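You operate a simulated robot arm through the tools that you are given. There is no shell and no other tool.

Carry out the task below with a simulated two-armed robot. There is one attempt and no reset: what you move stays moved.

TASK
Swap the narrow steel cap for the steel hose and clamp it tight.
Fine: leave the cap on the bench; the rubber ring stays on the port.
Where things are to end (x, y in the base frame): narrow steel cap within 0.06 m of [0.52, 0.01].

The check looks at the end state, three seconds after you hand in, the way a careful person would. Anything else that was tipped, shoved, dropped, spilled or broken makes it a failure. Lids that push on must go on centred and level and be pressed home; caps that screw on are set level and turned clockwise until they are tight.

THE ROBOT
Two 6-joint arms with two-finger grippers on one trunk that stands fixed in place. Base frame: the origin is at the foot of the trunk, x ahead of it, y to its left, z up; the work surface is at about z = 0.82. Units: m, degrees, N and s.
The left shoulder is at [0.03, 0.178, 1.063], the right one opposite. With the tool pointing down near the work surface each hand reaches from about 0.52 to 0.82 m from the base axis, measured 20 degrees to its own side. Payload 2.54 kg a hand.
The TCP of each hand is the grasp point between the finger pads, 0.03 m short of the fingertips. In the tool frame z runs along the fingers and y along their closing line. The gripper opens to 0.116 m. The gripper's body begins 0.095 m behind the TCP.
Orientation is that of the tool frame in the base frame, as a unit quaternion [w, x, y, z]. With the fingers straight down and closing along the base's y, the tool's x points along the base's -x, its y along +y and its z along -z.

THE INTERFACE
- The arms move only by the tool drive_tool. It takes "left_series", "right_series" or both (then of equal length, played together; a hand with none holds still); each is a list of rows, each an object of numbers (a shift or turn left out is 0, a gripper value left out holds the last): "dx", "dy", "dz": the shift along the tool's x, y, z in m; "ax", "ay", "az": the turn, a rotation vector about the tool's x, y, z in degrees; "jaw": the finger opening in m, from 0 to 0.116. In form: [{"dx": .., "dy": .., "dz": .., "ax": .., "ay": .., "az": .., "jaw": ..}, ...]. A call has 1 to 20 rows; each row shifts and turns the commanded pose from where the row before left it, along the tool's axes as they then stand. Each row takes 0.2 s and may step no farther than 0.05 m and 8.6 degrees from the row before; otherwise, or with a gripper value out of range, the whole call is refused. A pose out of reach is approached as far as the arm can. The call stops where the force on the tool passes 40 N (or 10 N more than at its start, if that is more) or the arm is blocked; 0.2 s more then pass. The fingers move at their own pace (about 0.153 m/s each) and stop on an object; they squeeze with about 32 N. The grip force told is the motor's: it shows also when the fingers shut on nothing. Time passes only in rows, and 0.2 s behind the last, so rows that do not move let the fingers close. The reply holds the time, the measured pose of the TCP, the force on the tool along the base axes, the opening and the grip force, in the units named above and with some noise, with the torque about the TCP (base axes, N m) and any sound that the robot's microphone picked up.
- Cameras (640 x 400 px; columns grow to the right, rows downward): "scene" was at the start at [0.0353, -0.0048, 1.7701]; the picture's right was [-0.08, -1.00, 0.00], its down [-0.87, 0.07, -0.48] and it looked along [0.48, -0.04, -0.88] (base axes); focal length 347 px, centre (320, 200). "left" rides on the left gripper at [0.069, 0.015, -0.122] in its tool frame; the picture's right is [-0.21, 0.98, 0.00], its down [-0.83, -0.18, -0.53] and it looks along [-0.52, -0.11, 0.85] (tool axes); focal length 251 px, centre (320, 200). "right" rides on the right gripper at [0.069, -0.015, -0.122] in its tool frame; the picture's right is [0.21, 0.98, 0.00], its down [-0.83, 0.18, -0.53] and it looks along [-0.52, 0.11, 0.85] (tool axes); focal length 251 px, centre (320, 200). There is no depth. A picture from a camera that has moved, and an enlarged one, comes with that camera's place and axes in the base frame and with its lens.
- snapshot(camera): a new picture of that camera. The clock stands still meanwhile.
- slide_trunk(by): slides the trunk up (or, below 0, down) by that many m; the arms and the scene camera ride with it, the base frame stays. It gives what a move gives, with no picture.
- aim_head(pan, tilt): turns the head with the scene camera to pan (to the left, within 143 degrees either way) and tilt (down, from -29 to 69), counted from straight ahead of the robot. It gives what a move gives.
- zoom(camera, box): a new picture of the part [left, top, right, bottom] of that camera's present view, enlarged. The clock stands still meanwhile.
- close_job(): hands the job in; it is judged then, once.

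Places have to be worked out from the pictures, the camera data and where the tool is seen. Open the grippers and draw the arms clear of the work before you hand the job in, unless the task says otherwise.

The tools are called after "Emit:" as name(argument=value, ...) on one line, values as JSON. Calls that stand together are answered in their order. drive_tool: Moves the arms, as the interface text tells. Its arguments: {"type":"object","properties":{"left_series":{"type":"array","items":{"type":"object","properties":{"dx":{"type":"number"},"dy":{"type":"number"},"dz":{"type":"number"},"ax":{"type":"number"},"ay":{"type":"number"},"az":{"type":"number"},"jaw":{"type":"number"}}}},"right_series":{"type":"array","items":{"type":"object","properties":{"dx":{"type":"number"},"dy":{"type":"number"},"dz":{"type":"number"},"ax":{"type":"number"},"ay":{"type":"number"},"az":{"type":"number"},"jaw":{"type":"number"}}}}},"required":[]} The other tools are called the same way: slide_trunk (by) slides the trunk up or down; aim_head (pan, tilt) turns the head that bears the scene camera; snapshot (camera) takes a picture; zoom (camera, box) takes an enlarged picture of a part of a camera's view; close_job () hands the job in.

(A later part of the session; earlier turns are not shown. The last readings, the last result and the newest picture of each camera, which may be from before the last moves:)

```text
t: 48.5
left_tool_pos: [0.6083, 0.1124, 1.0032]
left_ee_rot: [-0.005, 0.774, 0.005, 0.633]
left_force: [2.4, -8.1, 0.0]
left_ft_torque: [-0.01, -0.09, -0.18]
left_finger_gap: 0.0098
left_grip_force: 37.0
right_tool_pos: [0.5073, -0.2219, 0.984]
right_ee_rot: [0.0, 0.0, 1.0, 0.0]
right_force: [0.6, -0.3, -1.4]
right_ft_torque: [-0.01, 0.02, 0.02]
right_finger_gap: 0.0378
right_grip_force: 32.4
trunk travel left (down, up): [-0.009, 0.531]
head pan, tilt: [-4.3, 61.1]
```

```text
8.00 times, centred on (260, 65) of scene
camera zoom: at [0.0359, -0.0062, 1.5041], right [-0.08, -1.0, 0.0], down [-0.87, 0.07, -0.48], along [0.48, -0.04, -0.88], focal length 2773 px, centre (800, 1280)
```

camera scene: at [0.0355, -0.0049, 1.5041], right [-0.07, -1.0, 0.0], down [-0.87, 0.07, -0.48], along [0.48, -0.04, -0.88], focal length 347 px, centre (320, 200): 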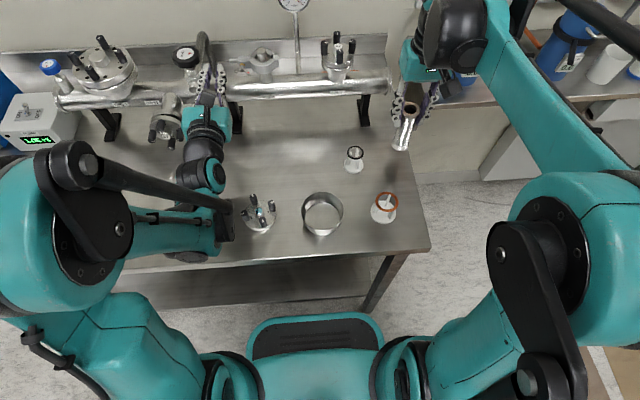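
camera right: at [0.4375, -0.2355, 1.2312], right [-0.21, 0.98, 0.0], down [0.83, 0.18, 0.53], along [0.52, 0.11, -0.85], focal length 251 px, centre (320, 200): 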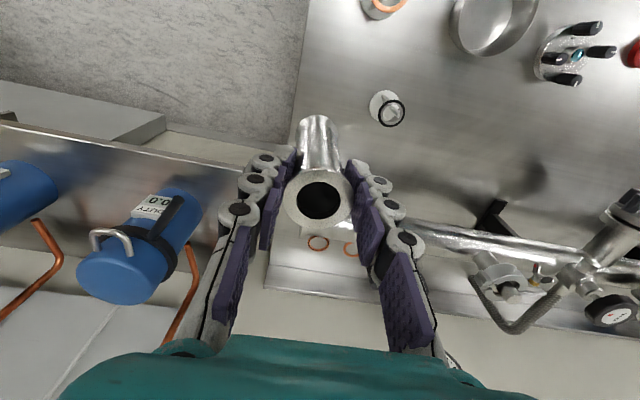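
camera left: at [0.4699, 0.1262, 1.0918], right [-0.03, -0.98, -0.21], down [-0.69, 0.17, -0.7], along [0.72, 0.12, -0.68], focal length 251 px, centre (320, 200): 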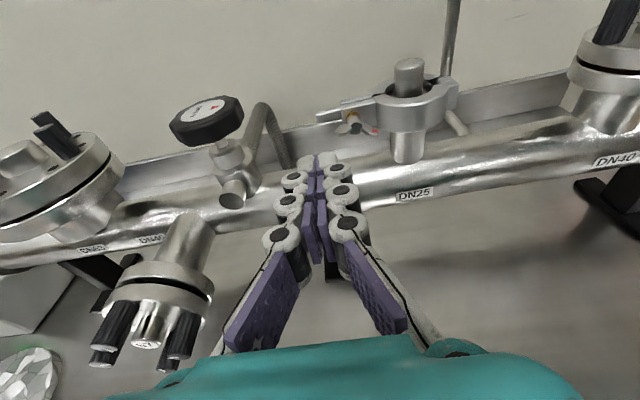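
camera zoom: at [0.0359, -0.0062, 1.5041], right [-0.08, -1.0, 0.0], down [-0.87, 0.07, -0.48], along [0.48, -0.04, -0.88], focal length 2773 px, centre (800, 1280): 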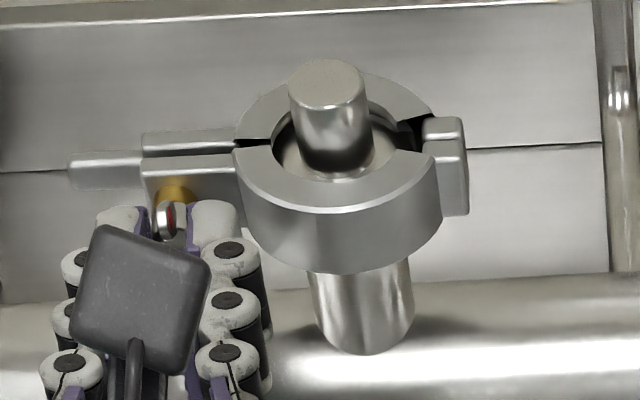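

Gripped on the nut barrel (gap 9.8 mm). I'll relax the slight side load and twist −34° while watching the torque.

Emit:
drive_tool(left_series=[{"dy": 0.002}, {"az": -6}, {"az": -6}, {"az": -6}, {"az": -6}, {"az": -6}, {}])

Emit:
zoom(camera="left", box=[220, 60, 460, 210])

Emit:
zoom(camera="scene", box=[220, 40, 300, 90])

```text
t: 50.0
left_tool_pos: [0.6072, 0.1129, 1.0046]
left_ee_rot: [0.159, 0.745, 0.207, 0.613]
left_force: [-14.3, -0.3, -1.7]
left_ft_torque: [1.47, 0.11, -0.42]
left_finger_gap: 0.0153
left_grip_force: 41.2
right_tool_pos: [0.5048, -0.2211, 0.9844]
right_ee_rot: [0.0, 0.0, 1.0, 0.0]
right_force: [-0.1, 0.2, -2.2]
right_ft_torque: [0.01, 0.01, 0.01]
right_finger_gap: 0.0377
right_grip_force: 32.5
trunk travel left (down, up): [-0.009, 0.531]
head pan, tilt: [-4.3, 61.1]
```

```text
2.67 times, centred on (340, 135) of left
camera zoom: at [0.5001, 0.1332, 1.0953], right [0.08, -0.95, 0.3], down [-0.68, -0.27, -0.69], along [0.73, -0.15, -0.66], focal length 670 px, centre (267, 373)
```

zoom: 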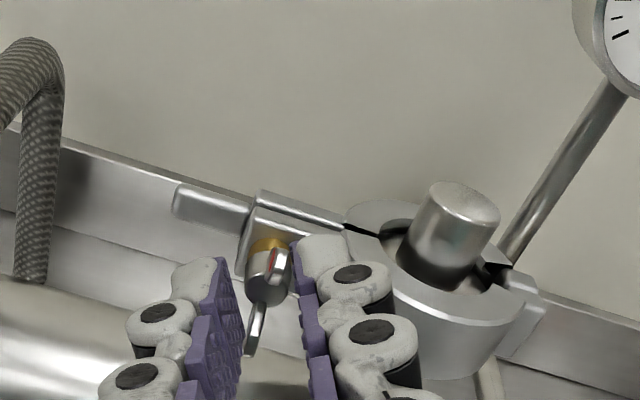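

```text
8.00 times, centred on (260, 65) of scene
camera zoom: at [0.0337, -0.0051, 1.5042], right [-0.07, -1.0, 0.0], down [-0.87, 0.07, -0.48], along [0.48, -0.04, -0.88], focal length 2773 px, centre (800, 1280)
```

zoom: 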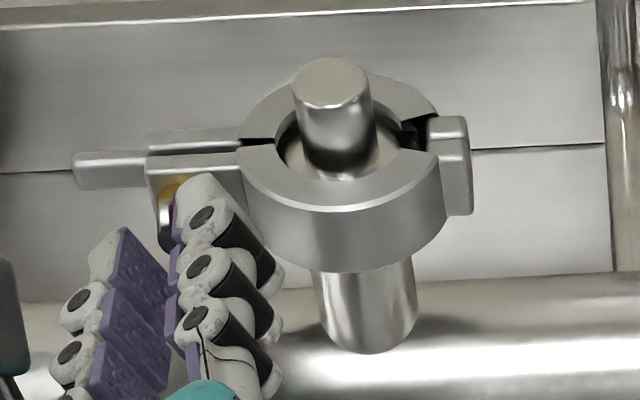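

Torque reached 1.5 N·m with no rotation, so the nut is at its hard stop after half a turn – fully loosened. I'll undo the twist, re-grip squarely and try pulling the front half open toward the robot.

Emit:
drive_tool(left_series=[{"jaw": 0.03}, {"az": 7.5}, {"az": 7.5}, {"az": 7.5}, {"az": 7.5}, {"jaw": 0.0}, {}, {}, {"dz": -0.004}, {"dz": -0.004}, {"dz": -0.004}, {"dz": -0.004}, {}])

Emit:
zoom(camera="left", box=[220, 60, 460, 210])

Emit:
zoom(camera="scene", box=[220, 40, 300, 90])

```text
t: 52.9
left_tool_pos: [0.5958, 0.1094, 1.0055]
left_ee_rot: [-0.005, 0.774, 0.005, 0.633]
left_force: [14.4, -21.9, -18.8]
left_ft_torque: [-0.16, 0.41, -0.46]
left_finger_gap: 0.006
left_grip_force: 32.1
right_tool_pos: [0.5091, -0.2228, 0.9813]
right_ee_rot: [-0.002, 0.0, 1.0, 0.001]
right_force: [0.4, 0.7, -2.2]
right_ft_torque: [0.01, -0.01, -0.01]
right_finger_gap: 0.0376
right_grip_force: 32.0
trunk travel left (down, up): [-0.009, 0.531]
head pan, tilt: [-4.3, 61.1]
```

```text
2.67 times, centred on (340, 135) of left
camera zoom: at [0.4902, 0.093, 1.0979], right [-0.03, -0.98, -0.21], down [-0.69, 0.17, -0.7], along [0.72, 0.13, -0.68], focal length 670 px, centre (267, 373)
```

zoom: 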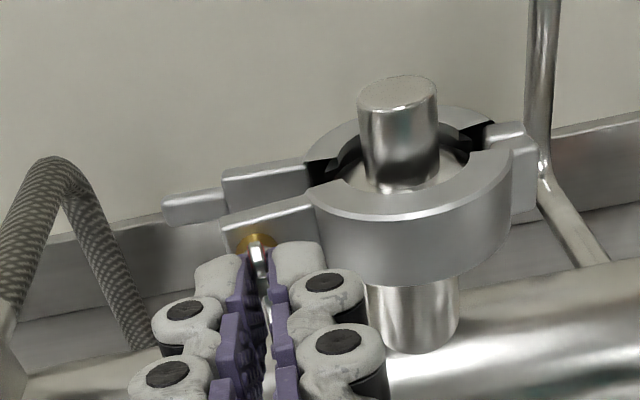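

```text
8.00 times, centred on (260, 65) of scene
camera zoom: at [0.0397, -0.0079, 1.5039], right [-0.08, -1.0, 0.0], down [-0.87, 0.07, -0.48], along [0.48, -0.03, -0.88], focal length 2773 px, centre (800, 1280)
```

zoom: 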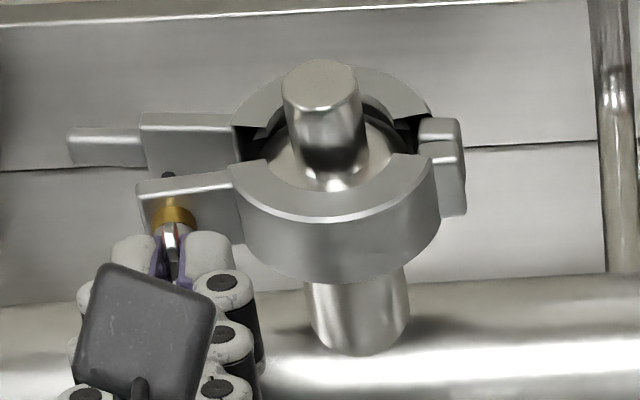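

The front half swings open under the pull (about 8 mm at the ears), with a side load because it follows an arc about the hinge. I'll keep hold and pull along that arc, yawing the hand with it.

Emit:
drive_tool(left_series=[{"dy": 0.0035, "ax": 4.9, "az": -1.0}, {"dy": 0.0035, "ax": 4.9, "az": -1.0}, {"dx": -0.0012, "dy": 0.0049, "dz": -0.0058, "ax": 4.9, "az": -1.0}, {"dx": -0.0012, "dy": 0.0049, "dz": -0.0058, "ax": 4.9, "az": -1.0}, {"dx": -0.0012, "dy": 0.0049, "dz": -0.0058, "ax": 4.9, "az": -1.0}, {}])

Emit:
zoom(camera="left", box=[220, 60, 460, 210])

Emit:
zoom(camera="scene", box=[220, 40, 300, 90])

```text
t: 54.2
left_tool_pos: [0.5819, 0.0874, 1.0071]
left_ee_rot: [-0.142, 0.755, 0.174, 0.617]
left_force: [6.3, -7.0, -16.3]
left_ft_torque: [0.04, 0.42, -0.31]
left_finger_gap: 0.0062
left_grip_force: 32.3
right_tool_pos: [0.5089, -0.2219, 0.9821]
right_ee_rot: [-0.001, 0.0, 1.0, 0.0]
right_force: [0.1, 0.5, -1.3]
right_ft_torque: [0.0, -0.02, -0.04]
right_finger_gap: 0.0374
right_grip_force: 31.6
trunk travel left (down, up): [-0.009, 0.531]
head pan, tilt: [-4.3, 61.1]
```

```text
2.67 times, centred on (340, 135) of left
camera zoom: at [0.4933, 0.0272, 1.0985], right [0.39, -0.9, -0.21], down [-0.7, -0.14, -0.7], along [0.6, 0.42, -0.68], focal length 670 px, centre (267, 373)
```

zoom: 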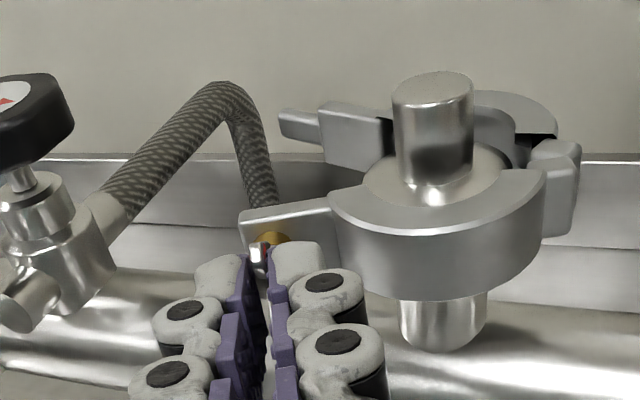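

```text
8.00 times, centred on (260, 65) of scene
camera zoom: at [0.0379, -0.0057, 1.504], right [-0.07, -1.0, 0.0], down [-0.87, 0.07, -0.48], along [0.48, -0.04, -0.88], focal length 2773 px, centre (800, 1280)
```

zoom: 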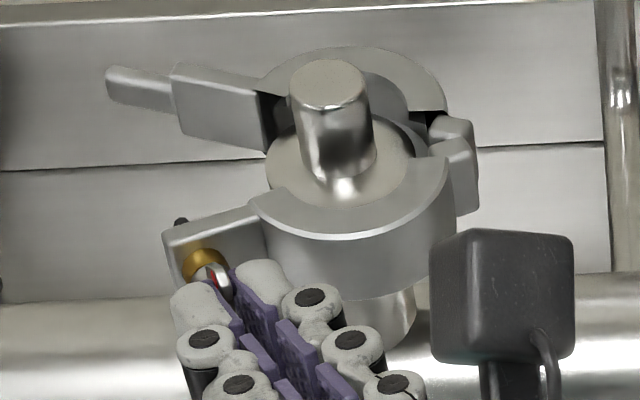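

Both halves are swinging open together. I'll continue along the arc another 20°.

Emit:
drive_tool(left_series=[{"dx": -0.0012, "dy": 0.0049, "dz": -0.0058, "ax": 4.9, "az": -1.0}, {"dx": -0.0012, "dy": 0.0049, "dz": -0.0058, "ax": 4.9, "az": -1.0}, {"dx": -0.0012, "dy": 0.0049, "dz": -0.0058, "ax": 4.9, "az": -1.0}, {"dx": -0.0012, "dy": 0.0049, "dz": -0.0058, "ax": 4.9, "az": -1.0}, {}])

Emit:
zoom(camera="left", box=[220, 60, 460, 210])

Emit:
zoom(camera="scene", box=[220, 40, 300, 90])

```text
t: 55.5
left_tool_pos: [0.5721, 0.0574, 1.0068]
left_ee_rot: [-0.247, 0.712, 0.303, 0.583]
left_force: [-8.5, 2.3, -12.1]
left_ft_torque: [0.37, 0.13, 0.09]
left_finger_gap: 0.0061
left_grip_force: 32.2
right_tool_pos: [0.507, -0.2206, 0.9839]
right_ee_rot: [0.0, -0.001, 1.0, -0.001]
right_force: [-0.4, 0.9, -3.1]
right_ft_torque: [0.03, 0.0, 0.0]
right_finger_gap: 0.0377
right_grip_force: 31.8
trunk travel left (down, up): [-0.009, 0.531]
head pan, tilt: [-4.3, 61.1]
```

```text
2.67 times, centred on (340, 135) of left
camera zoom: at [0.5084, -0.0285, 1.0986], right [0.67, -0.71, -0.21], down [-0.61, -0.37, -0.7], along [0.42, 0.6, -0.68], focal length 670 px, centre (267, 373)
```

zoom: 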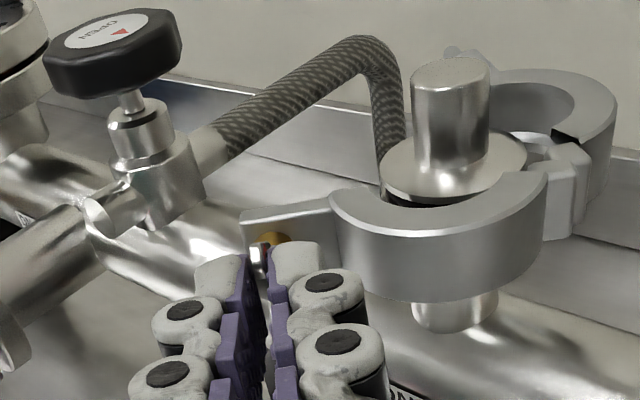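

```text
8.00 times, centred on (260, 65) of scene
camera zoom: at [0.0354, -0.0045, 1.5041], right [-0.07, -1.0, 0.0], down [-0.87, 0.07, -0.48], along [0.48, -0.04, -0.88], focal length 2773 px, centre (800, 1280)
```

zoom: 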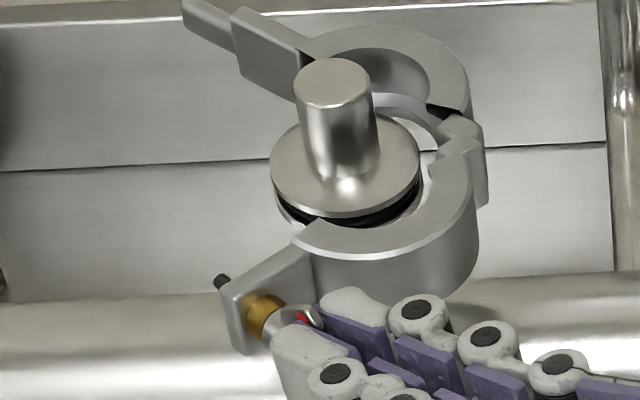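

The clamp is about 45° open on each side and the cap flange with the ring beneath is visible. I'll open it a bit further (15°) for clearance.

Emit:
drive_tool(left_series=[{"dx": -0.0012, "dy": 0.0049, "dz": -0.0058, "ax": 4.9, "az": -1.0}, {"dx": -0.0012, "dy": 0.0049, "dz": -0.0058, "ax": 4.9, "az": -1.0}, {"dx": -0.0012, "dy": 0.0049, "dz": -0.0058, "ax": 4.9, "az": -1.0}, {}])

Emit:
snapshot(camera="scene")

Emit:
zoom(camera="scene", box=[220, 40, 300, 90])

```text
t: 56.5
left_tool_pos: [0.5714, 0.0353, 1.007]
left_ee_rot: [-0.32, 0.667, 0.394, 0.546]
left_force: [-25.5, 3.5, -22.3]
left_ft_torque: [-0.01, 0.49, 0.45]
left_finger_gap: 0.0062
left_grip_force: 32.3
right_tool_pos: [0.5056, -0.2202, 0.9846]
right_ee_rot: [0.001, 0.0, 1.0, 0.0]
right_force: [0.6, 0.4, -2.4]
right_ft_torque: [-0.02, -0.01, 0.0]
right_finger_gap: 0.0378
right_grip_force: 31.7
trunk travel left (down, up): [-0.009, 0.531]
head pan, tilt: [-4.3, 61.1]
```

```text
taken
camera scene: at [0.0337, -0.0044, 1.5041], right [-0.07, -1.0, 0.0], down [-0.87, 0.07, -0.48], along [0.48, -0.04, -0.88], focal length 347 px, centre (320, 200)
```

scene: 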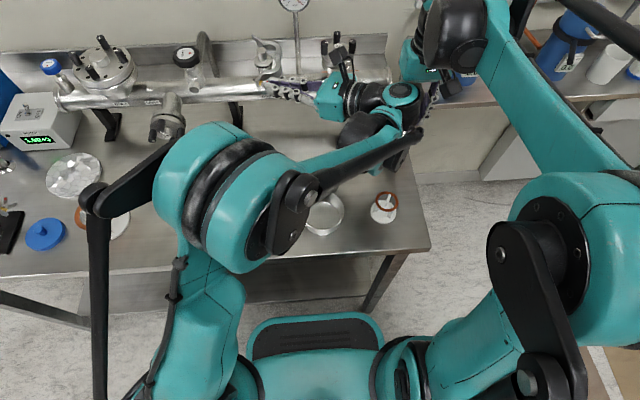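

```text
8.00 times, centred on (260, 65) of scene
camera zoom: at [0.0337, -0.0044, 1.5041], right [-0.07, -1.0, 0.0], down [-0.87, 0.07, -0.48], along [0.48, -0.04, -0.88], focal length 2773 px, centre (800, 1280)
```

zoom: 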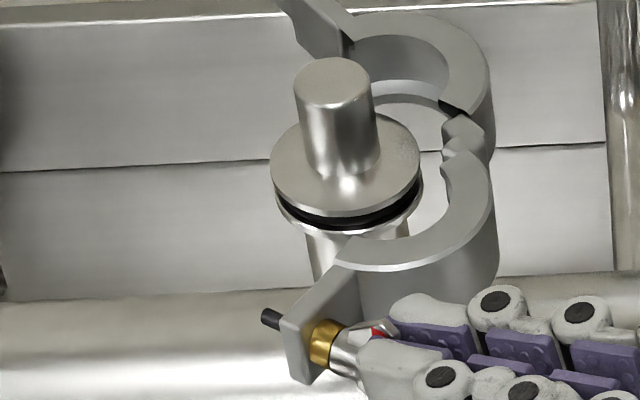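

The clamp is wide open and the ring is seen sitting on the port under the cap. The left wrist has come close to the right hand, so I'll check that area before moving.

Emit:
zoom(camera="scene", box=[310, 40, 470, 160])

Emit:
snapshot(camera="right")

```text
3.33 times, centred on (390, 100) of scene
camera zoom: at [0.0337, -0.0044, 1.5041], right [-0.07, -1.0, 0.0], down [-0.87, 0.07, -0.48], along [0.48, -0.04, -0.88], focal length 1156 px, centre (87, 533)
```

zoom: 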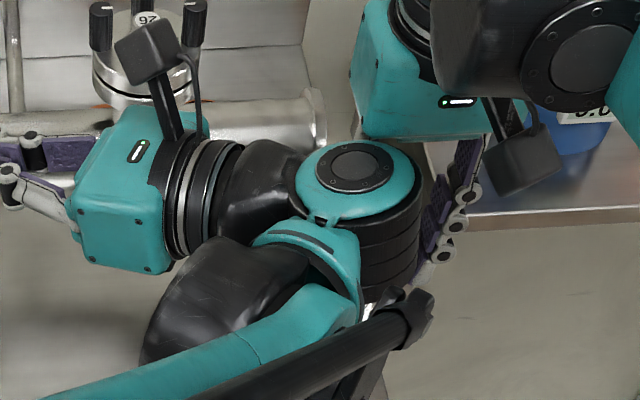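

```text
taken
camera right: at [0.4362, -0.2352, 1.1054], right [-0.21, 0.98, 0.0], down [0.83, 0.18, 0.53], along [0.52, 0.11, -0.85], focal length 251 px, centre (320, 200)
```

right: 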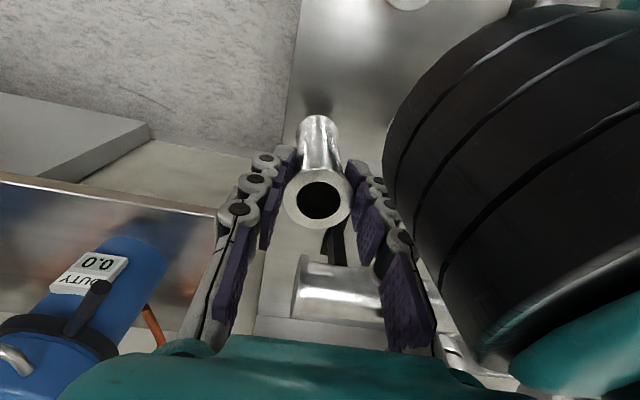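

The left wrist is very close to the right hand. I'll shift the right hand (with the hose) 8 cm further right and up 4 cm, then open the left jaw to release the nut.

Emit:
drive_tool(right_series=[{"dy": -0.02}, {"dy": -0.02, "dz": -0.01}, {"dy": -0.02, "dz": -0.015}, {"dy": -0.02, "dz": -0.015}, {}])

Emit:
drive_tool(left_series=[{"jaw": 0.035}, {}, {}])

Emit:
zoom(camera="scene", box=[220, 30, 420, 155])

```text
t: 57.6
left_tool_pos: [0.5707, 0.0349, 1.0072]
left_ee_rot: [-0.32, 0.667, 0.395, 0.545]
left_force: [-24.9, 3.0, -20.7]
left_ft_torque: [-0.33, 0.82, 0.49]
left_finger_gap: 0.0058
left_grip_force: 32.1
right_tool_pos: [0.5063, -0.3017, 1.0242]
right_ee_rot: [0.001, 0.0, 1.0, -0.001]
right_force: [0.6, 0.2, -2.5]
right_ft_torque: [0.02, -0.02, 0.02]
right_finger_gap: 0.0378
right_grip_force: 32.1
trunk travel left (down, up): [-0.009, 0.531]
head pan, tilt: [-4.3, 61.1]
```

```text
t: 58.5
left_tool_pos: [0.5726, 0.0348, 1.0063]
left_ee_rot: [-0.32, 0.667, 0.393, 0.546]
left_force: [0.1, -0.2, 0.6]
left_ft_torque: [-0.01, -0.04, 0.02]
left_finger_gap: 0.035
left_grip_force: 0.2
right_tool_pos: [0.5063, -0.3019, 1.0228]
right_ee_rot: [0.0, 0.0, 1.0, 0.0]
right_force: [-0.4, 0.6, -2.8]
right_ft_torque: [-0.01, 0.02, -0.01]
right_finger_gap: 0.0378
right_grip_force: 31.9
trunk travel left (down, up): [-0.009, 0.531]
head pan, tilt: [-4.3, 61.1]
```

```text
3.20 times, centred on (320, 92) of scene
camera zoom: at [0.0355, -0.005, 1.5041], right [-0.07, -1.0, 0.0], down [-0.87, 0.07, -0.48], along [0.48, -0.04, -0.88], focal length 1109 px, centre (320, 544)
```

zoom: 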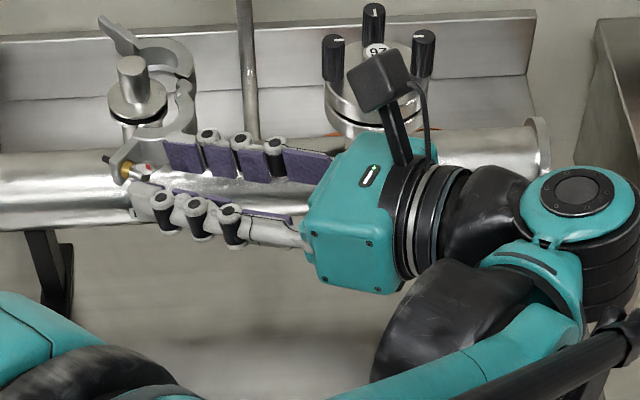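

The clamp stays open by itself. I'll lift the left hand straight up off the nut, then swing its yaw back toward straight ahead.

Emit:
drive_tool(left_series=[{"dx": 0.0295, "dz": -0.006}, {"dx": 0.0295, "dz": -0.006}, {"dx": 0.0295, "dz": -0.006}, {}])

Emit:
zoom(camera="scene", box=[220, 30, 420, 155])

```text
t: 59.5
left_tool_pos: [0.5718, 0.0342, 1.0961]
left_ee_rot: [-0.32, 0.667, 0.393, 0.546]
left_force: [0.0, 0.5, -0.7]
left_ft_torque: [0.01, 0.01, -0.01]
left_finger_gap: 0.035
left_grip_force: 0.1
right_tool_pos: [0.507, -0.302, 1.0236]
right_ee_rot: [0.0, 0.0, 1.0, 0.0]
right_force: [-0.3, -0.7, -2.2]
right_ft_torque: [-0.02, 0.02, 0.03]
right_finger_gap: 0.0377
right_grip_force: 31.9
trunk travel left (down, up): [-0.009, 0.531]
head pan, tilt: [-4.3, 61.1]
```

```text
3.20 times, centred on (320, 92) of scene
camera zoom: at [0.0357, -0.0051, 1.5041], right [-0.07, -1.0, 0.0], down [-0.87, 0.07, -0.48], along [0.48, -0.04, -0.88], focal length 1109 px, centre (320, 544)
```

zoom: 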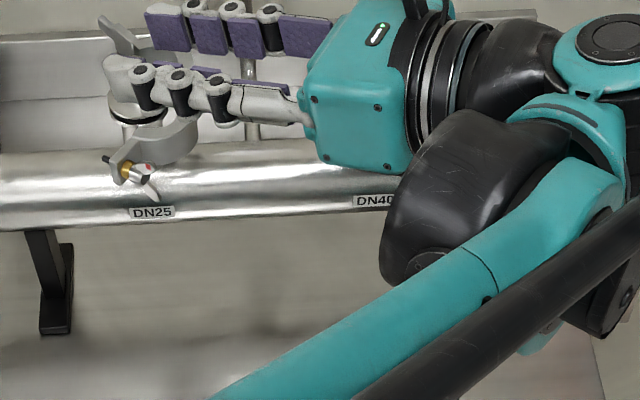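

The nut is clear below. I'll swing the yaw back about 60° in place, so the hand points straight ahead again.

Emit:
drive_tool(left_series=[{"ax": -8.3, "az": 1.6}, {"ax": -8.3, "az": 1.6}, {"ax": -8.3, "az": 1.6}, {"ax": -8.3, "az": 1.6}, {"ax": -8.3, "az": 1.6}, {"ax": -8.3, "az": 1.6}, {"ax": -8.3, "az": 1.6}, {}])

Emit:
snapshot(camera="scene")

```text
t: 61.2
left_tool_pos: [0.5722, 0.0346, 1.0991]
left_ee_rot: [-0.005, 0.772, 0.014, 0.635]
left_force: [-0.7, 0.0, -0.6]
left_ft_torque: [0.02, 0.03, -0.02]
left_finger_gap: 0.0349
left_grip_force: 0.0
right_tool_pos: [0.5068, -0.303, 1.0233]
right_ee_rot: [0.0, 0.0, 1.0, 0.0]
right_force: [-0.3, 0.3, -2.4]
right_ft_torque: [0.01, 0.02, -0.01]
right_finger_gap: 0.0376
right_grip_force: 32.0
trunk travel left (down, up): [-0.009, 0.531]
head pan, tilt: [-4.3, 61.1]
```

```text
taken
camera scene: at [0.0356, -0.0052, 1.5041], right [-0.08, -1.0, 0.0], down [-0.87, 0.07, -0.48], along [0.48, -0.04, -0.88], focal length 347 px, centre (320, 200)
```

scene: 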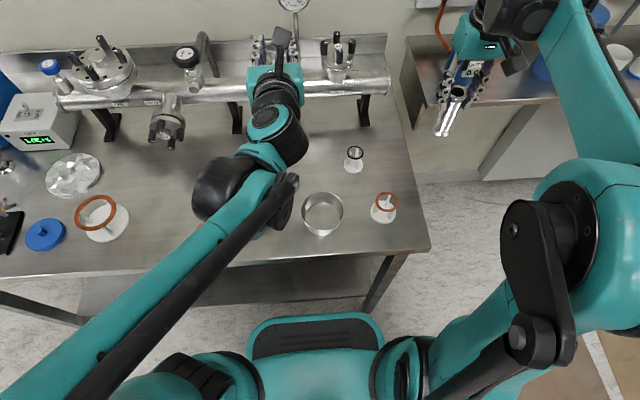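

All clear. I'll raise the trunk back to its original height so the arms can work pointing down.

Emit:
slide_trunk(by=0.266)

Emit:
drive_tool(left_series=[{"dz": -0.02, "dy": -0.03}, {"dz": -0.02, "dy": -0.03}, {"dz": -0.02, "dy": -0.03}, {}])

Emit:
drive_tool(left_series=[{"ay": -8.5}, {"ay": -8.5}, {"ay": -8.5}, {"ay": -8.5}, {"ay": -8.5}, {"ay": -8.5}, {"ay": -8.5}, {"ay": -8.5}, {"ay": -8.5}, {}])

Emit:
snapshot(camera="scene")

```text
t: 64.0
left_tool_pos: [0.5722, 0.0346, 1.3638]
left_ee_rot: [-0.007, 0.772, 0.015, 0.636]
left_force: [0.1, -0.1, 1.0]
left_ft_torque: [-0.03, 0.02, -0.02]
left_finger_gap: 0.035
left_grip_force: 0.0
right_tool_pos: [0.5068, -0.3028, 1.2893]
right_ee_rot: [0.0, 0.0, 1.0, 0.0]
right_force: [0.0, -0.4, -2.4]
right_ft_torque: [-0.02, -0.05, -0.01]
right_finger_gap: 0.0377
right_grip_force: 31.8
trunk travel left (down, up): [-0.275, 0.265]
head pan, tilt: [-4.3, 61.1]
```

```text
t: 65.0
left_tool_pos: [0.5119, 0.122, 1.3738]
left_ee_rot: [-0.006, 0.772, 0.015, 0.635]
left_force: [0.3, -0.8, -0.1]
left_ft_torque: [-0.01, -0.01, 0.02]
left_finger_gap: 0.0349
left_grip_force: 0.0
right_tool_pos: [0.5067, -0.3021, 1.29]
right_ee_rot: [0.0, 0.0, 1.0, 0.0]
right_force: [-0.2, 0.2, -2.7]
right_ft_torque: [-0.01, 0.05, 0.0]
right_finger_gap: 0.0373
right_grip_force: 32.4
trunk travel left (down, up): [-0.275, 0.265]
head pan, tilt: [-4.3, 61.1]
```

```text
t: 67.2
left_tool_pos: [0.4725, 0.0268, 1.3749]
left_ee_rot: [-0.112, 0.989, 0.043, 0.088]
left_force: [0.8, -0.4, 0.0]
left_ft_torque: [-0.02, -0.02, 0.02]
left_finger_gap: 0.0348
left_grip_force: 0.1
left hand out of reach, approached as far as the arm can: row 4, 5, 6, 7, 8, 9
right_tool_pos: [0.5061, -0.3009, 1.2901]
right_ee_rot: [0.0, 0.0, 1.0, 0.0]
right_force: [-0.5, 0.0, -1.9]
right_ft_torque: [-0.02, 0.03, -0.04]
right_finger_gap: 0.0376
right_grip_force: 32.2
trunk travel left (down, up): [-0.275, 0.265]
head pan, tilt: [-4.3, 61.1]
```

```text
taken
camera scene: at [0.0342, -0.0041, 1.7702], right [-0.07, -1.0, 0.0], down [-0.87, 0.07, -0.48], along [0.48, -0.04, -0.88], focal length 347 px, centre (320, 200)
```

scene: 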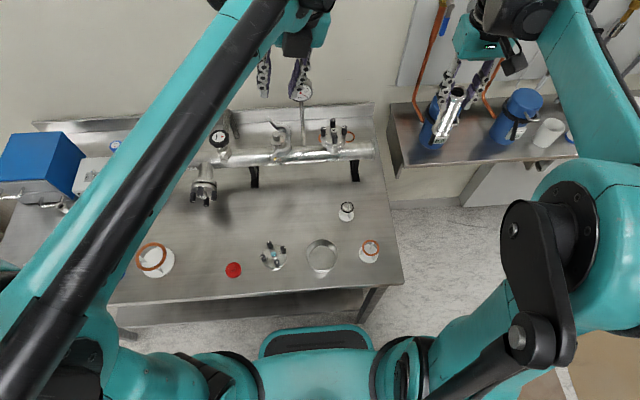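

The hand now points nearly down but in an awkward arm posture. I'll bring it down and left to a comfortable spot, then unroll it in free space.

Emit:
drive_tool(left_series=[{"dz": 0.03, "dy": -0.03}, {"dz": 0.03, "dy": -0.03}, {"dz": 0.03, "dy": -0.03}, {"dz": 0.03, "dy": -0.03}, {"dz": 0.03, "dy": -0.03}, {}])

Emit:
drive_tool(left_series=[{"az": 8.5}, {"az": 8.5}, {"az": 8.5}, {"az": 8.5}, {"az": 8.5}, {"az": 8.5}, {"az": 8.5}, {"az": 8.5}, {"az": 8.5}, {"az": 8.5}, {"az": 8.5}, {}])

Emit:
snapshot(camera="scene")

```text
t: 68.6
left_tool_pos: [0.4809, 0.1993, 1.2604]
left_ee_rot: [-0.128, 0.987, 0.045, 0.091]
left_force: [-0.5, -0.1, -0.3]
left_ft_torque: [-0.02, -0.01, -0.05]
left_finger_gap: 0.0348
left_grip_force: 0.0
left hand out of reach, approached as far as the arm can: row 5
right_tool_pos: [0.5059, -0.3023, 1.2893]
right_ee_rot: [0.001, 0.001, 1.0, 0.0]
right_force: [-0.1, -1.1, -2.6]
right_ft_torque: [-0.02, 0.04, -0.02]
right_finger_gap: 0.0375
right_grip_force: 32.3
trunk travel left (down, up): [-0.275, 0.265]
head pan, tilt: [-4.3, 61.1]
```

```text
t: 71.2
left_tool_pos: [0.4774, 0.1667, 1.2622]
left_ee_rot: [-0.151, 0.707, -0.69, -0.027]
left_force: [0.1, 0.7, 0.0]
left_ft_torque: [0.01, -0.02, 0.0]
left_finger_gap: 0.035
left_grip_force: 0.0
left hand out of reach, approached as far as the arm can: row 1, 2, 3, 4, 5, 6, 7, 8, 9
right_tool_pos: [0.5076, -0.3022, 1.2891]
right_ee_rot: [0.0, 0.0, 1.0, -0.001]
right_force: [0.2, -0.2, -2.0]
right_ft_torque: [0.0, 0.03, 0.02]
right_finger_gap: 0.0375
right_grip_force: 32.1
trunk travel left (down, up): [-0.275, 0.265]
head pan, tilt: [-4.3, 61.1]
```

```text
taken
camera scene: at [0.0355, -0.005, 1.7701], right [-0.07, -1.0, 0.0], down [-0.87, 0.07, -0.48], along [0.48, -0.04, -0.88], focal length 347 px, centre (320, 200)
```

scene: 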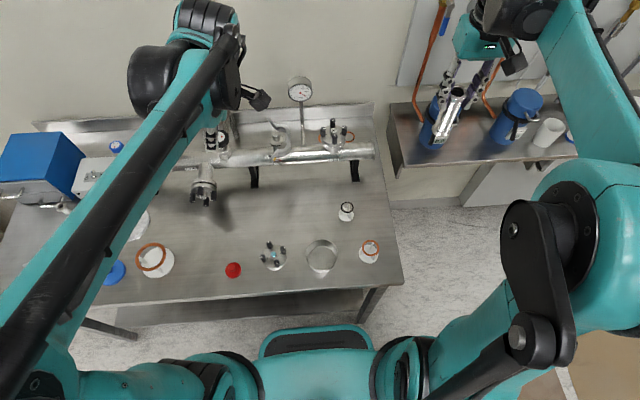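

The posture is now normal. I'll continue unrolling by another ~94° toward the original orientation and read the residual tilt.

Emit:
drive_tool(left_series=[{"az": 8.5}, {"az": 8.5}, {"az": 8.5}, {"az": 8.5}, {"az": 8.5}, {"az": 8.5}, {"az": 8.5}, {"az": 8.5}, {"az": 8.5}, {"az": 8.5}, {"az": 8.5}, {}])

```text
t: 73.8
left_tool_pos: [0.4787, 0.1659, 1.2628]
left_ee_rot: [0.084, 0.017, 0.988, 0.128]
left_force: [-0.1, -0.4, 0.4]
left_ft_torque: [0.0, -0.03, 0.0]
left_finger_gap: 0.0349
left_grip_force: 0.0
right_tool_pos: [0.5071, -0.3021, 1.2899]
right_ee_rot: [0.0, 0.0, 1.0, 0.0]
right_force: [-0.2, 0.1, -1.2]
right_ft_torque: [0.02, 0.01, 0.01]
right_finger_gap: 0.0377
right_grip_force: 32.1
trunk travel left (down, up): [-0.275, 0.265]
head pan, tilt: [-4.3, 61.1]
```

Residual tilt is about (14.7°, 9.6°, −1.9°) in the tool frame. I'll correct it and then yaw +90° so the fingers close along x with the camera on the +y side.

Emit:
drive_tool(left_series=[{"ax": 4.9, "ay": 3.2, "az": -0.63}, {"ax": 4.9, "ay": 3.2, "az": -0.63}, {"ax": 4.9, "ay": 3.2, "az": -0.63}, {"az": 8.2}, {"az": 8.2}, {"az": 8.2}, {"az": 8.2}, {"az": 8.2}, {"az": 8.2}, {"az": 8.2}, {"az": 8.2}, {"az": 8.2}, {"az": 8.2}, {"az": 8.0}, {}])

Emit:
snapshot(camera="left")

Emit:
zoom(camera="scene", box=[230, 80, 350, 160])

```text
t: 76.5
left_tool_pos: [0.2063, -0.1198, 1.264]
left_ee_rot: [-0.002, 0.499, 0.848, 0.179]
left_force: [0.4, -1.1, -0.5]
left_ft_torque: [0.01, -0.01, 0.01]
left_finger_gap: 0.0352
left_grip_force: 0.0
left hand out of reach, approached as far as the arm can: row 1, 2, 3, 4, 5, 6, 7, 8, 9, 10, 11, 12, 13
right_tool_pos: [0.5029, -0.3021, 1.2901]
right_ee_rot: [0.0, 0.001, 1.0, 0.0]
right_force: [-0.1, 0.4, -1.6]
right_ft_torque: [-0.02, 0.0, -0.01]
right_finger_gap: 0.0376
right_grip_force: 32.0
trunk travel left (down, up): [-0.275, 0.265]
head pan, tilt: [-4.3, 61.1]
stopped in row 13 (left hand): the arm was blocked; the commanded pose is now the measured one
```

```text
taken
camera left: at [0.1624, -0.0922, 1.3949], right [0.93, 0.25, 0.26], down [0.17, -0.94, 0.29], along [0.31, -0.23, -0.92], focal length 251 px, centre (320, 200)
```

left: 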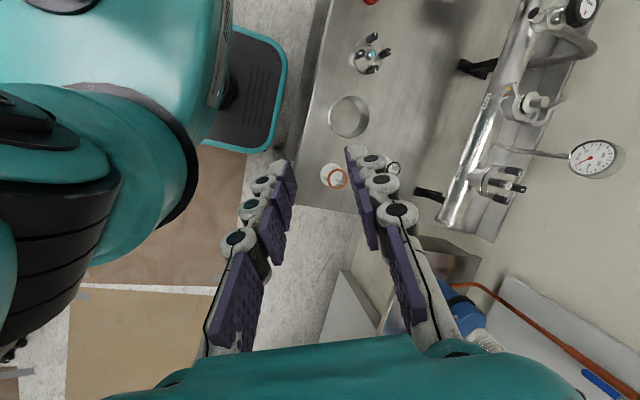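

```text
5.00 times, centred on (290, 120) of scene
camera zoom: at [0.0351, -0.0051, 1.7701], right [-0.07, -1.0, 0.0], down [-0.87, 0.07, -0.48], along [0.48, -0.04, -0.88], focal length 1733 px, centre (470, 600)
```

zoom: 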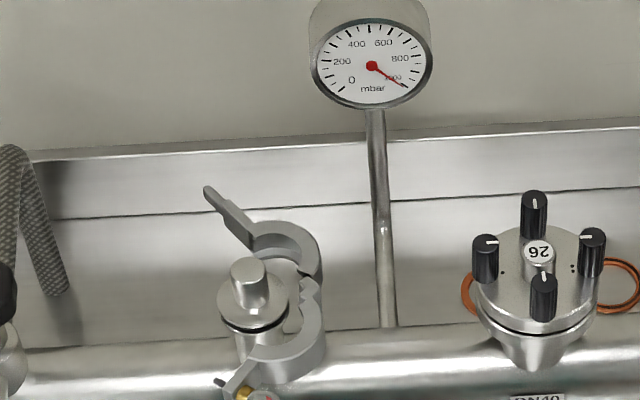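

The arm wandered and was blocked near the robot's own body, away from the bench. I'll look at the whole scene before untangling it.

Emit:
snapshot(camera="scene")

Emit:
aim_head(pan=-4.3, tilt=35)

Emit:
snapshot(camera="scene")

Emit:
snapshot(camera="right")

```text
taken
camera scene: at [0.0351, -0.0051, 1.7701], right [-0.07, -1.0, 0.0], down [-0.87, 0.07, -0.48], along [0.48, -0.04, -0.88], focal length 347 px, centre (320, 200)
```

scene: 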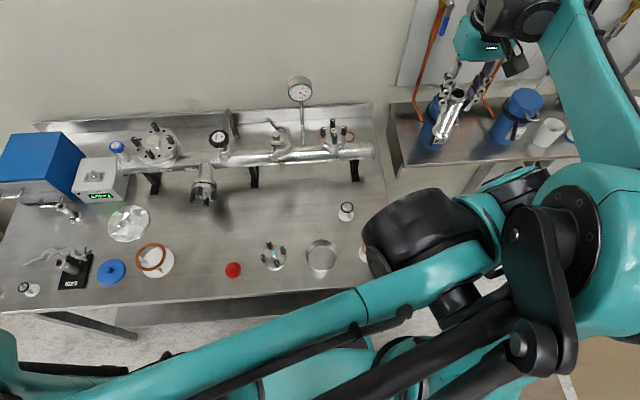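

```text
t: 77.4
left_tool_pos: [0.2067, -0.1199, 1.2639]
left_ee_rot: [-0.002, 0.499, 0.848, 0.18]
left_force: [-0.3, -0.1, -0.3]
left_ft_torque: [-0.01, -0.01, 0.01]
left_finger_gap: 0.0348
left_grip_force: 0.0
right_tool_pos: [0.5031, -0.3023, 1.2903]
right_ee_rot: [0.0, 0.001, 1.0, 0.0]
right_force: [0.0, -0.7, -2.4]
right_ft_torque: [-0.03, 0.03, 0.02]
right_finger_gap: 0.0378
right_grip_force: 32.1
trunk travel left (down, up): [-0.275, 0.265]
head pan, tilt: [-4.3, 35.0]
```

```text
taken
camera scene: at [0.0581, -0.0068, 1.8056], right [-0.07, -1.0, 0.0], down [-0.57, 0.04, -0.82], along [0.82, -0.06, -0.57], focal length 347 px, centre (320, 200)
```

scene: 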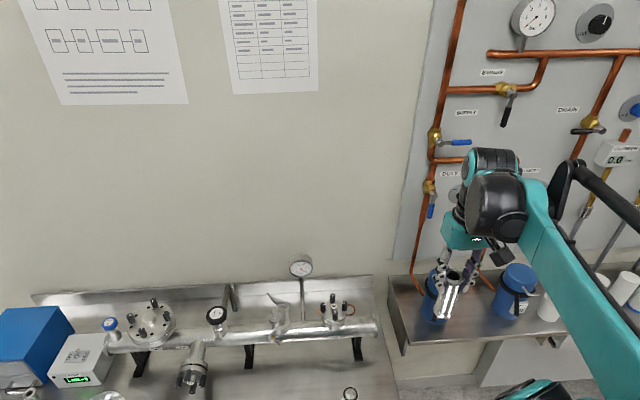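

```text
taken
camera right: at [0.4337, -0.3166, 1.4114], right [-0.21, 0.98, 0.0], down [0.83, 0.18, 0.53], along [0.52, 0.11, -0.85], focal length 251 px, centre (320, 200)
```

right: 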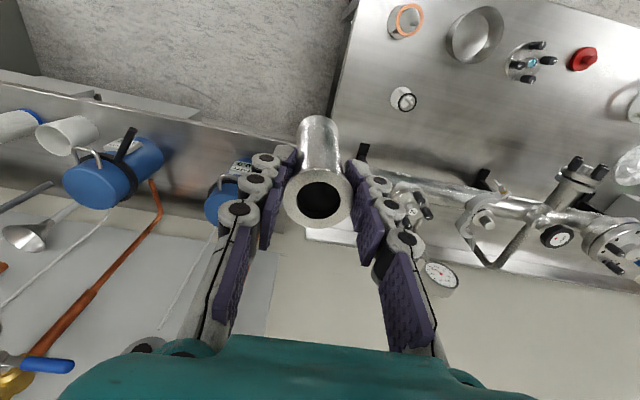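

The left hand is stretched across in front of the right shoulder, clear of the bench. I'll bring it back left and forward at the same height in modest steps.

Emit:
aim_head(pan=-4.3, tilt=61.1)

Emit:
drive_tool(left_series=[{"dx": 0.0215, "dy": 0.0326, "dz": 0.0148}, {"dx": 0.0215, "dy": 0.0326, "dz": 0.0148}, {"dx": 0.0215, "dy": 0.0326, "dz": 0.0148}, {"dx": 0.0215, "dy": 0.0326, "dz": 0.0148}, {"dx": 0.0215, "dy": 0.0326, "dz": 0.0148}, {}])

Emit:
snapshot(camera="scene")

```text
t: 78.3
left_tool_pos: [0.2066, -0.1212, 1.264]
left_ee_rot: [-0.002, 0.499, 0.848, 0.179]
left_force: [0.3, -0.1, -0.2]
left_ft_torque: [-0.02, -0.01, 0.02]
left_finger_gap: 0.0349
left_grip_force: 0.0
right_tool_pos: [0.5023, -0.303, 1.2923]
right_ee_rot: [0.0, 0.001, 1.0, -0.001]
right_force: [0.1, -0.4, -1.8]
right_ft_torque: [0.01, 0.03, 0.04]
right_finger_gap: 0.0378
right_grip_force: 31.5
trunk travel left (down, up): [-0.275, 0.265]
head pan, tilt: [-4.3, 61.1]
```

```text
t: 79.7
left_tool_pos: [0.162, 0.0076, 1.2615]
left_ee_rot: [-0.001, 0.498, 0.848, 0.181]
left_force: [-0.7, -0.3, -0.3]
left_ft_torque: [0.02, 0.03, 0.03]
left_finger_gap: 0.0348
left_grip_force: 0.0
left hand out of reach, approached as far as the arm can: row 1, 2, 3, 4, 5
right_tool_pos: [0.503, -0.3029, 1.2892]
right_ee_rot: [0.0, 0.001, 1.0, 0.0]
right_force: [0.3, -0.8, -2.2]
right_ft_torque: [0.01, 0.01, -0.02]
right_finger_gap: 0.0376
right_grip_force: 31.5
trunk travel left (down, up): [-0.275, 0.265]
head pan, tilt: [-4.3, 61.1]
```

```text
taken
camera scene: at [0.0358, -0.0062, 1.7701], right [-0.08, -1.0, 0.0], down [-0.87, 0.07, -0.48], along [0.48, -0.04, -0.88], focal length 347 px, centre (320, 200)
```

scene: 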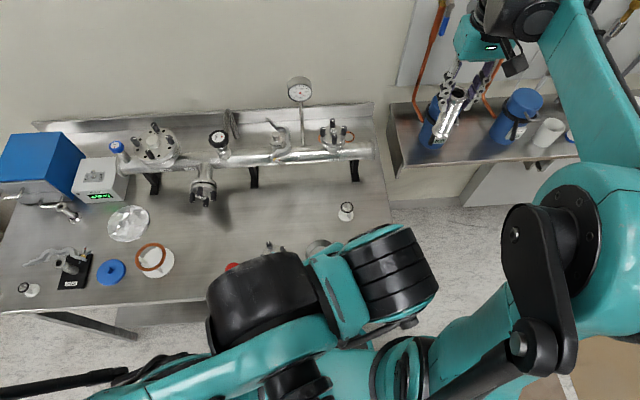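

I'll now undo the unwanted yaw (back toward the start orientation) in place, then translate out.

Emit:
drive_tool(left_series=[{"ax": 2.7, "az": -7.5}, {"ax": 2.7, "az": -7.5}, {"ax": 2.7, "az": -7.5}, {"ax": 2.7, "az": -7.5}, {"ax": 2.7, "az": -7.5}, {"ax": 2.7, "az": -7.5}, {"ax": 2.7, "az": -7.5}, {"ax": 2.7, "az": -7.5}, {}])

Emit:
snapshot(camera="scene")

```text
t: 81.7
left_tool_pos: [0.231, 0.0511, 1.263]
left_ee_rot: [0.106, 0.012, 0.99, 0.092]
left_force: [-0.7, -0.8, 0.1]
left_ft_torque: [0.03, 0.0, -0.02]
left_finger_gap: 0.0352
left_grip_force: 0.0
left hand out of reach, approached as far as the arm can: row 1, 2, 3, 4, 5, 6, 8
right_tool_pos: [0.5032, -0.303, 1.2903]
right_ee_rot: [0.0, 0.0, 1.0, 0.0]
right_force: [0.1, 0.7, -2.1]
right_ft_torque: [0.01, 0.02, -0.01]
right_finger_gap: 0.0379
right_grip_force: 32.1
trunk travel left (down, up): [-0.275, 0.265]
head pan, tilt: [-4.3, 61.1]
```

```text
taken
camera scene: at [0.0357, -0.0053, 1.7701], right [-0.07, -1.0, 0.0], down [-0.87, 0.07, -0.48], along [0.48, -0.04, -0.88], focal length 347 px, centre (320, 200)
```

scene: 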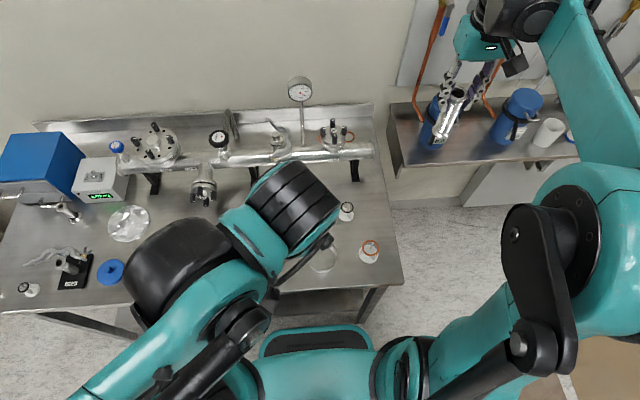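

Orientation is nearly nominal again. I'll move out to (0.42, 0.25) and remove the remaining tilt.

Emit:
drive_tool(left_series=[{"dx": -0.027, "dy": 0.0285}, {"dx": -0.027, "dy": 0.0285}, {"dx": -0.027, "dy": 0.0285}, {"dx": -0.027, "dy": 0.0285}, {"dx": -0.027, "dy": 0.0285}, {"dx": -0.027, "dy": 0.0285}, {"dx": -0.027, "dy": 0.0285}, {"ax": 5.2, "ay": 6.0, "az": -0.7}, {"ax": 5.2, "ay": 6.0, "az": -0.7}, {}])

Emit:
snapshot(camera="scene")

```text
t: 83.9
left_tool_pos: [0.4083, 0.1964, 1.3408]
left_ee_rot: [0.021, 0.002, 0.99, 0.139]
left_force: [-0.9, -0.7, 0.6]
left_ft_torque: [0.0, 0.01, 0.01]
left_finger_gap: 0.0352
left_grip_force: 0.1
left hand out of reach, approached as far as the arm can: row 3, 4, 5, 6, 7, 8, 9
right_tool_pos: [0.5019, -0.3011, 1.2909]
right_ee_rot: [0.0, 0.001, 1.0, 0.0]
right_force: [0.1, 0.1, -0.8]
right_ft_torque: [-0.01, -0.01, 0.02]
right_finger_gap: 0.0377
right_grip_force: 31.9
trunk travel left (down, up): [-0.275, 0.265]
head pan, tilt: [-4.3, 61.1]
```

```text
taken
camera scene: at [0.0343, -0.0052, 1.7702], right [-0.07, -1.0, 0.0], down [-0.87, 0.07, -0.48], along [0.48, -0.04, -0.88], focal length 347 px, centre (320, 200)
```

scene: 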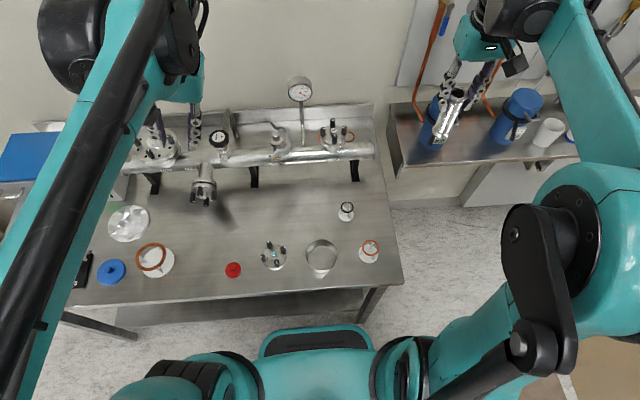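

The posture looks like the original again. I'll lower 10 cm and take out the remaining 16° tilt.

Emit:
drive_tool(left_series=[{"dz": 0.025, "ax": 4.0, "ay": 0.6}, {"dz": 0.025, "ax": 4.0, "ay": 0.6}, {"dz": 0.025, "ax": 4.0, "ay": 0.6}, {"dz": 0.025, "ax": 4.0, "ay": 0.6}, {}])

```text
t: 85.1
left_tool_pos: [0.409, 0.1983, 1.2446]
left_ee_rot: [0.018, -0.001, 0.99, 0.14]
left_force: [-0.1, 0.1, 0.5]
left_ft_torque: [0.03, -0.02, 0.01]
left_finger_gap: 0.0348
left_grip_force: 0.0
left hand out of reach, approached as far as the arm can: row 1, 2, 3, 4
right_tool_pos: [0.5032, -0.3019, 1.2915]
right_ee_rot: [0.0, 0.001, 1.0, 0.0]
right_force: [0.1, 0.1, -1.0]
right_ft_torque: [0.0, 0.0, 0.01]
right_finger_gap: 0.0377
right_grip_force: 32.0
trunk travel left (down, up): [-0.275, 0.265]
head pan, tilt: [-4.3, 61.1]
```

The left arm is in a flipped wrist posture and can't hold vertical here. Its posture suits the nut work, so I'll park it to the left and let the right arm (still in its clean posture) handle the cap: first it sets the hose back at its original free spot.

Emit:
drive_tool(left_series=[{"dy": 0.03}, {"dy": 0.03}, {"dy": 0.03}, {"dy": 0.03}, {"dy": 0.03}, {"dy": 0.03}, {"dy": 0.03}, {}])

Emit:
snapshot(camera="scene")

```text
t: 86.9
left_tool_pos: [0.393, 0.2022, 1.2904]
left_ee_rot: [0.018, -0.004, 0.99, 0.14]
left_force: [-0.3, -1.1, -0.5]
left_ft_torque: [-0.02, -0.01, -0.05]
left_finger_gap: 0.0347
left_grip_force: 0.0
left hand out of reach, approached as far as the arm can: row 1, 2, 3, 4, 5, 6, 7
right_tool_pos: [0.503, -0.3022, 1.2904]
right_ee_rot: [0.0, 0.001, 1.0, 0.0]
right_force: [0.6, -0.3, -2.1]
right_ft_torque: [0.01, 0.0, -0.01]
right_finger_gap: 0.038
right_grip_force: 32.1
trunk travel left (down, up): [-0.275, 0.265]
head pan, tilt: [-4.3, 61.1]
```

```text
taken
camera scene: at [0.0357, -0.0049, 1.7701], right [-0.07, -1.0, 0.0], down [-0.87, 0.07, -0.48], along [0.48, -0.04, -0.88], focal length 347 px, centre (320, 200)
```

scene: 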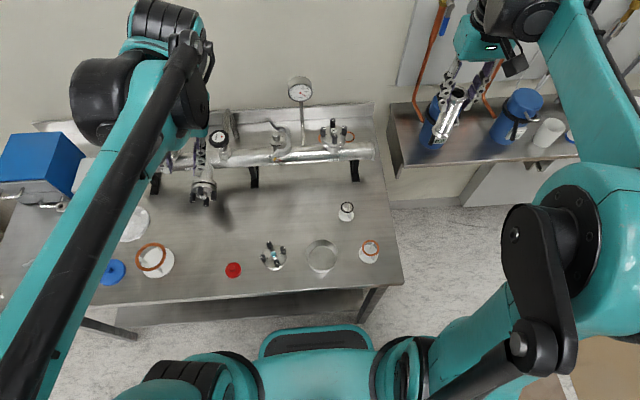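

It's limited by the wrist at this yaw. I'll yaw back −51° to relieve the joint and then shift left.

Emit:
drive_tool(left_series=[{"az": -8.5}, {"az": -8.5}, {"az": -8.5}, {"az": -8.5}, {"az": -8.5}, {"az": -8.5}, {"az": -8.5}, {}])

```text
t: 88.7
left_tool_pos: [0.3938, 0.2031, 1.2889]
left_ee_rot: [0.085, -0.493, 0.858, 0.111]
left_force: [-0.3, -0.1, -0.8]
left_ft_torque: [-0.02, -0.01, 0.01]
left_finger_gap: 0.035
left_grip_force: 0.0
right_tool_pos: [0.5031, -0.3021, 1.2903]
right_ee_rot: [0.0, 0.0, 1.0, 0.0]
right_force: [0.0, -0.5, -1.5]
right_ft_torque: [0.01, 0.01, 0.0]
right_finger_gap: 0.0376
right_grip_force: 31.7
trunk travel left (down, up): [-0.275, 0.265]
head pan, tilt: [-4.3, 61.1]
```

Back within reach. I'll level the hand and shift it 20 cm left, out of the way.

Emit:
drive_tool(left_series=[{"ax": 3.1, "ay": 7.4}, {"ax": 3.1, "ay": 7.4}, {"dx": -0.029, "dy": 0.0168}, {"dx": -0.029, "dy": 0.0168}, {"dx": -0.029, "dy": 0.0168}, {"dx": -0.029, "dy": 0.0168}, {"dx": -0.029, "dy": 0.0168}, {"dx": -0.029, "dy": 0.0168}, {}])

Emit:
snapshot(camera="scene")

```text
t: 90.7
left_tool_pos: [0.3946, 0.3906, 1.3455]
left_ee_rot: [0.086, -0.493, 0.856, 0.128]
left_force: [0.1, 0.8, -0.1]
left_ft_torque: [0.0, -0.02, 0.0]
left_finger_gap: 0.0352
left_grip_force: 0.1
left hand out of reach, approached as far as the arm can: row 1, 2, 8
right_tool_pos: [0.5024, -0.3027, 1.2904]
right_ee_rot: [0.0, 0.001, 1.0, 0.0]
right_force: [0.6, -0.6, -2.5]
right_ft_torque: [0.03, 0.01, -0.03]
right_finger_gap: 0.0375
right_grip_force: 32.0
trunk travel left (down, up): [-0.275, 0.265]
head pan, tilt: [-4.3, 61.1]
```

```text
taken
camera scene: at [0.0352, -0.0057, 1.7701], right [-0.07, -1.0, 0.0], down [-0.87, 0.07, -0.48], along [0.48, -0.04, -0.88], focal length 347 px, centre (320, 200)
```

scene: 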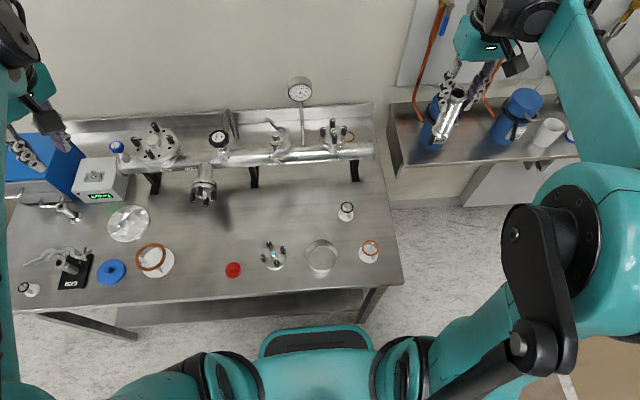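

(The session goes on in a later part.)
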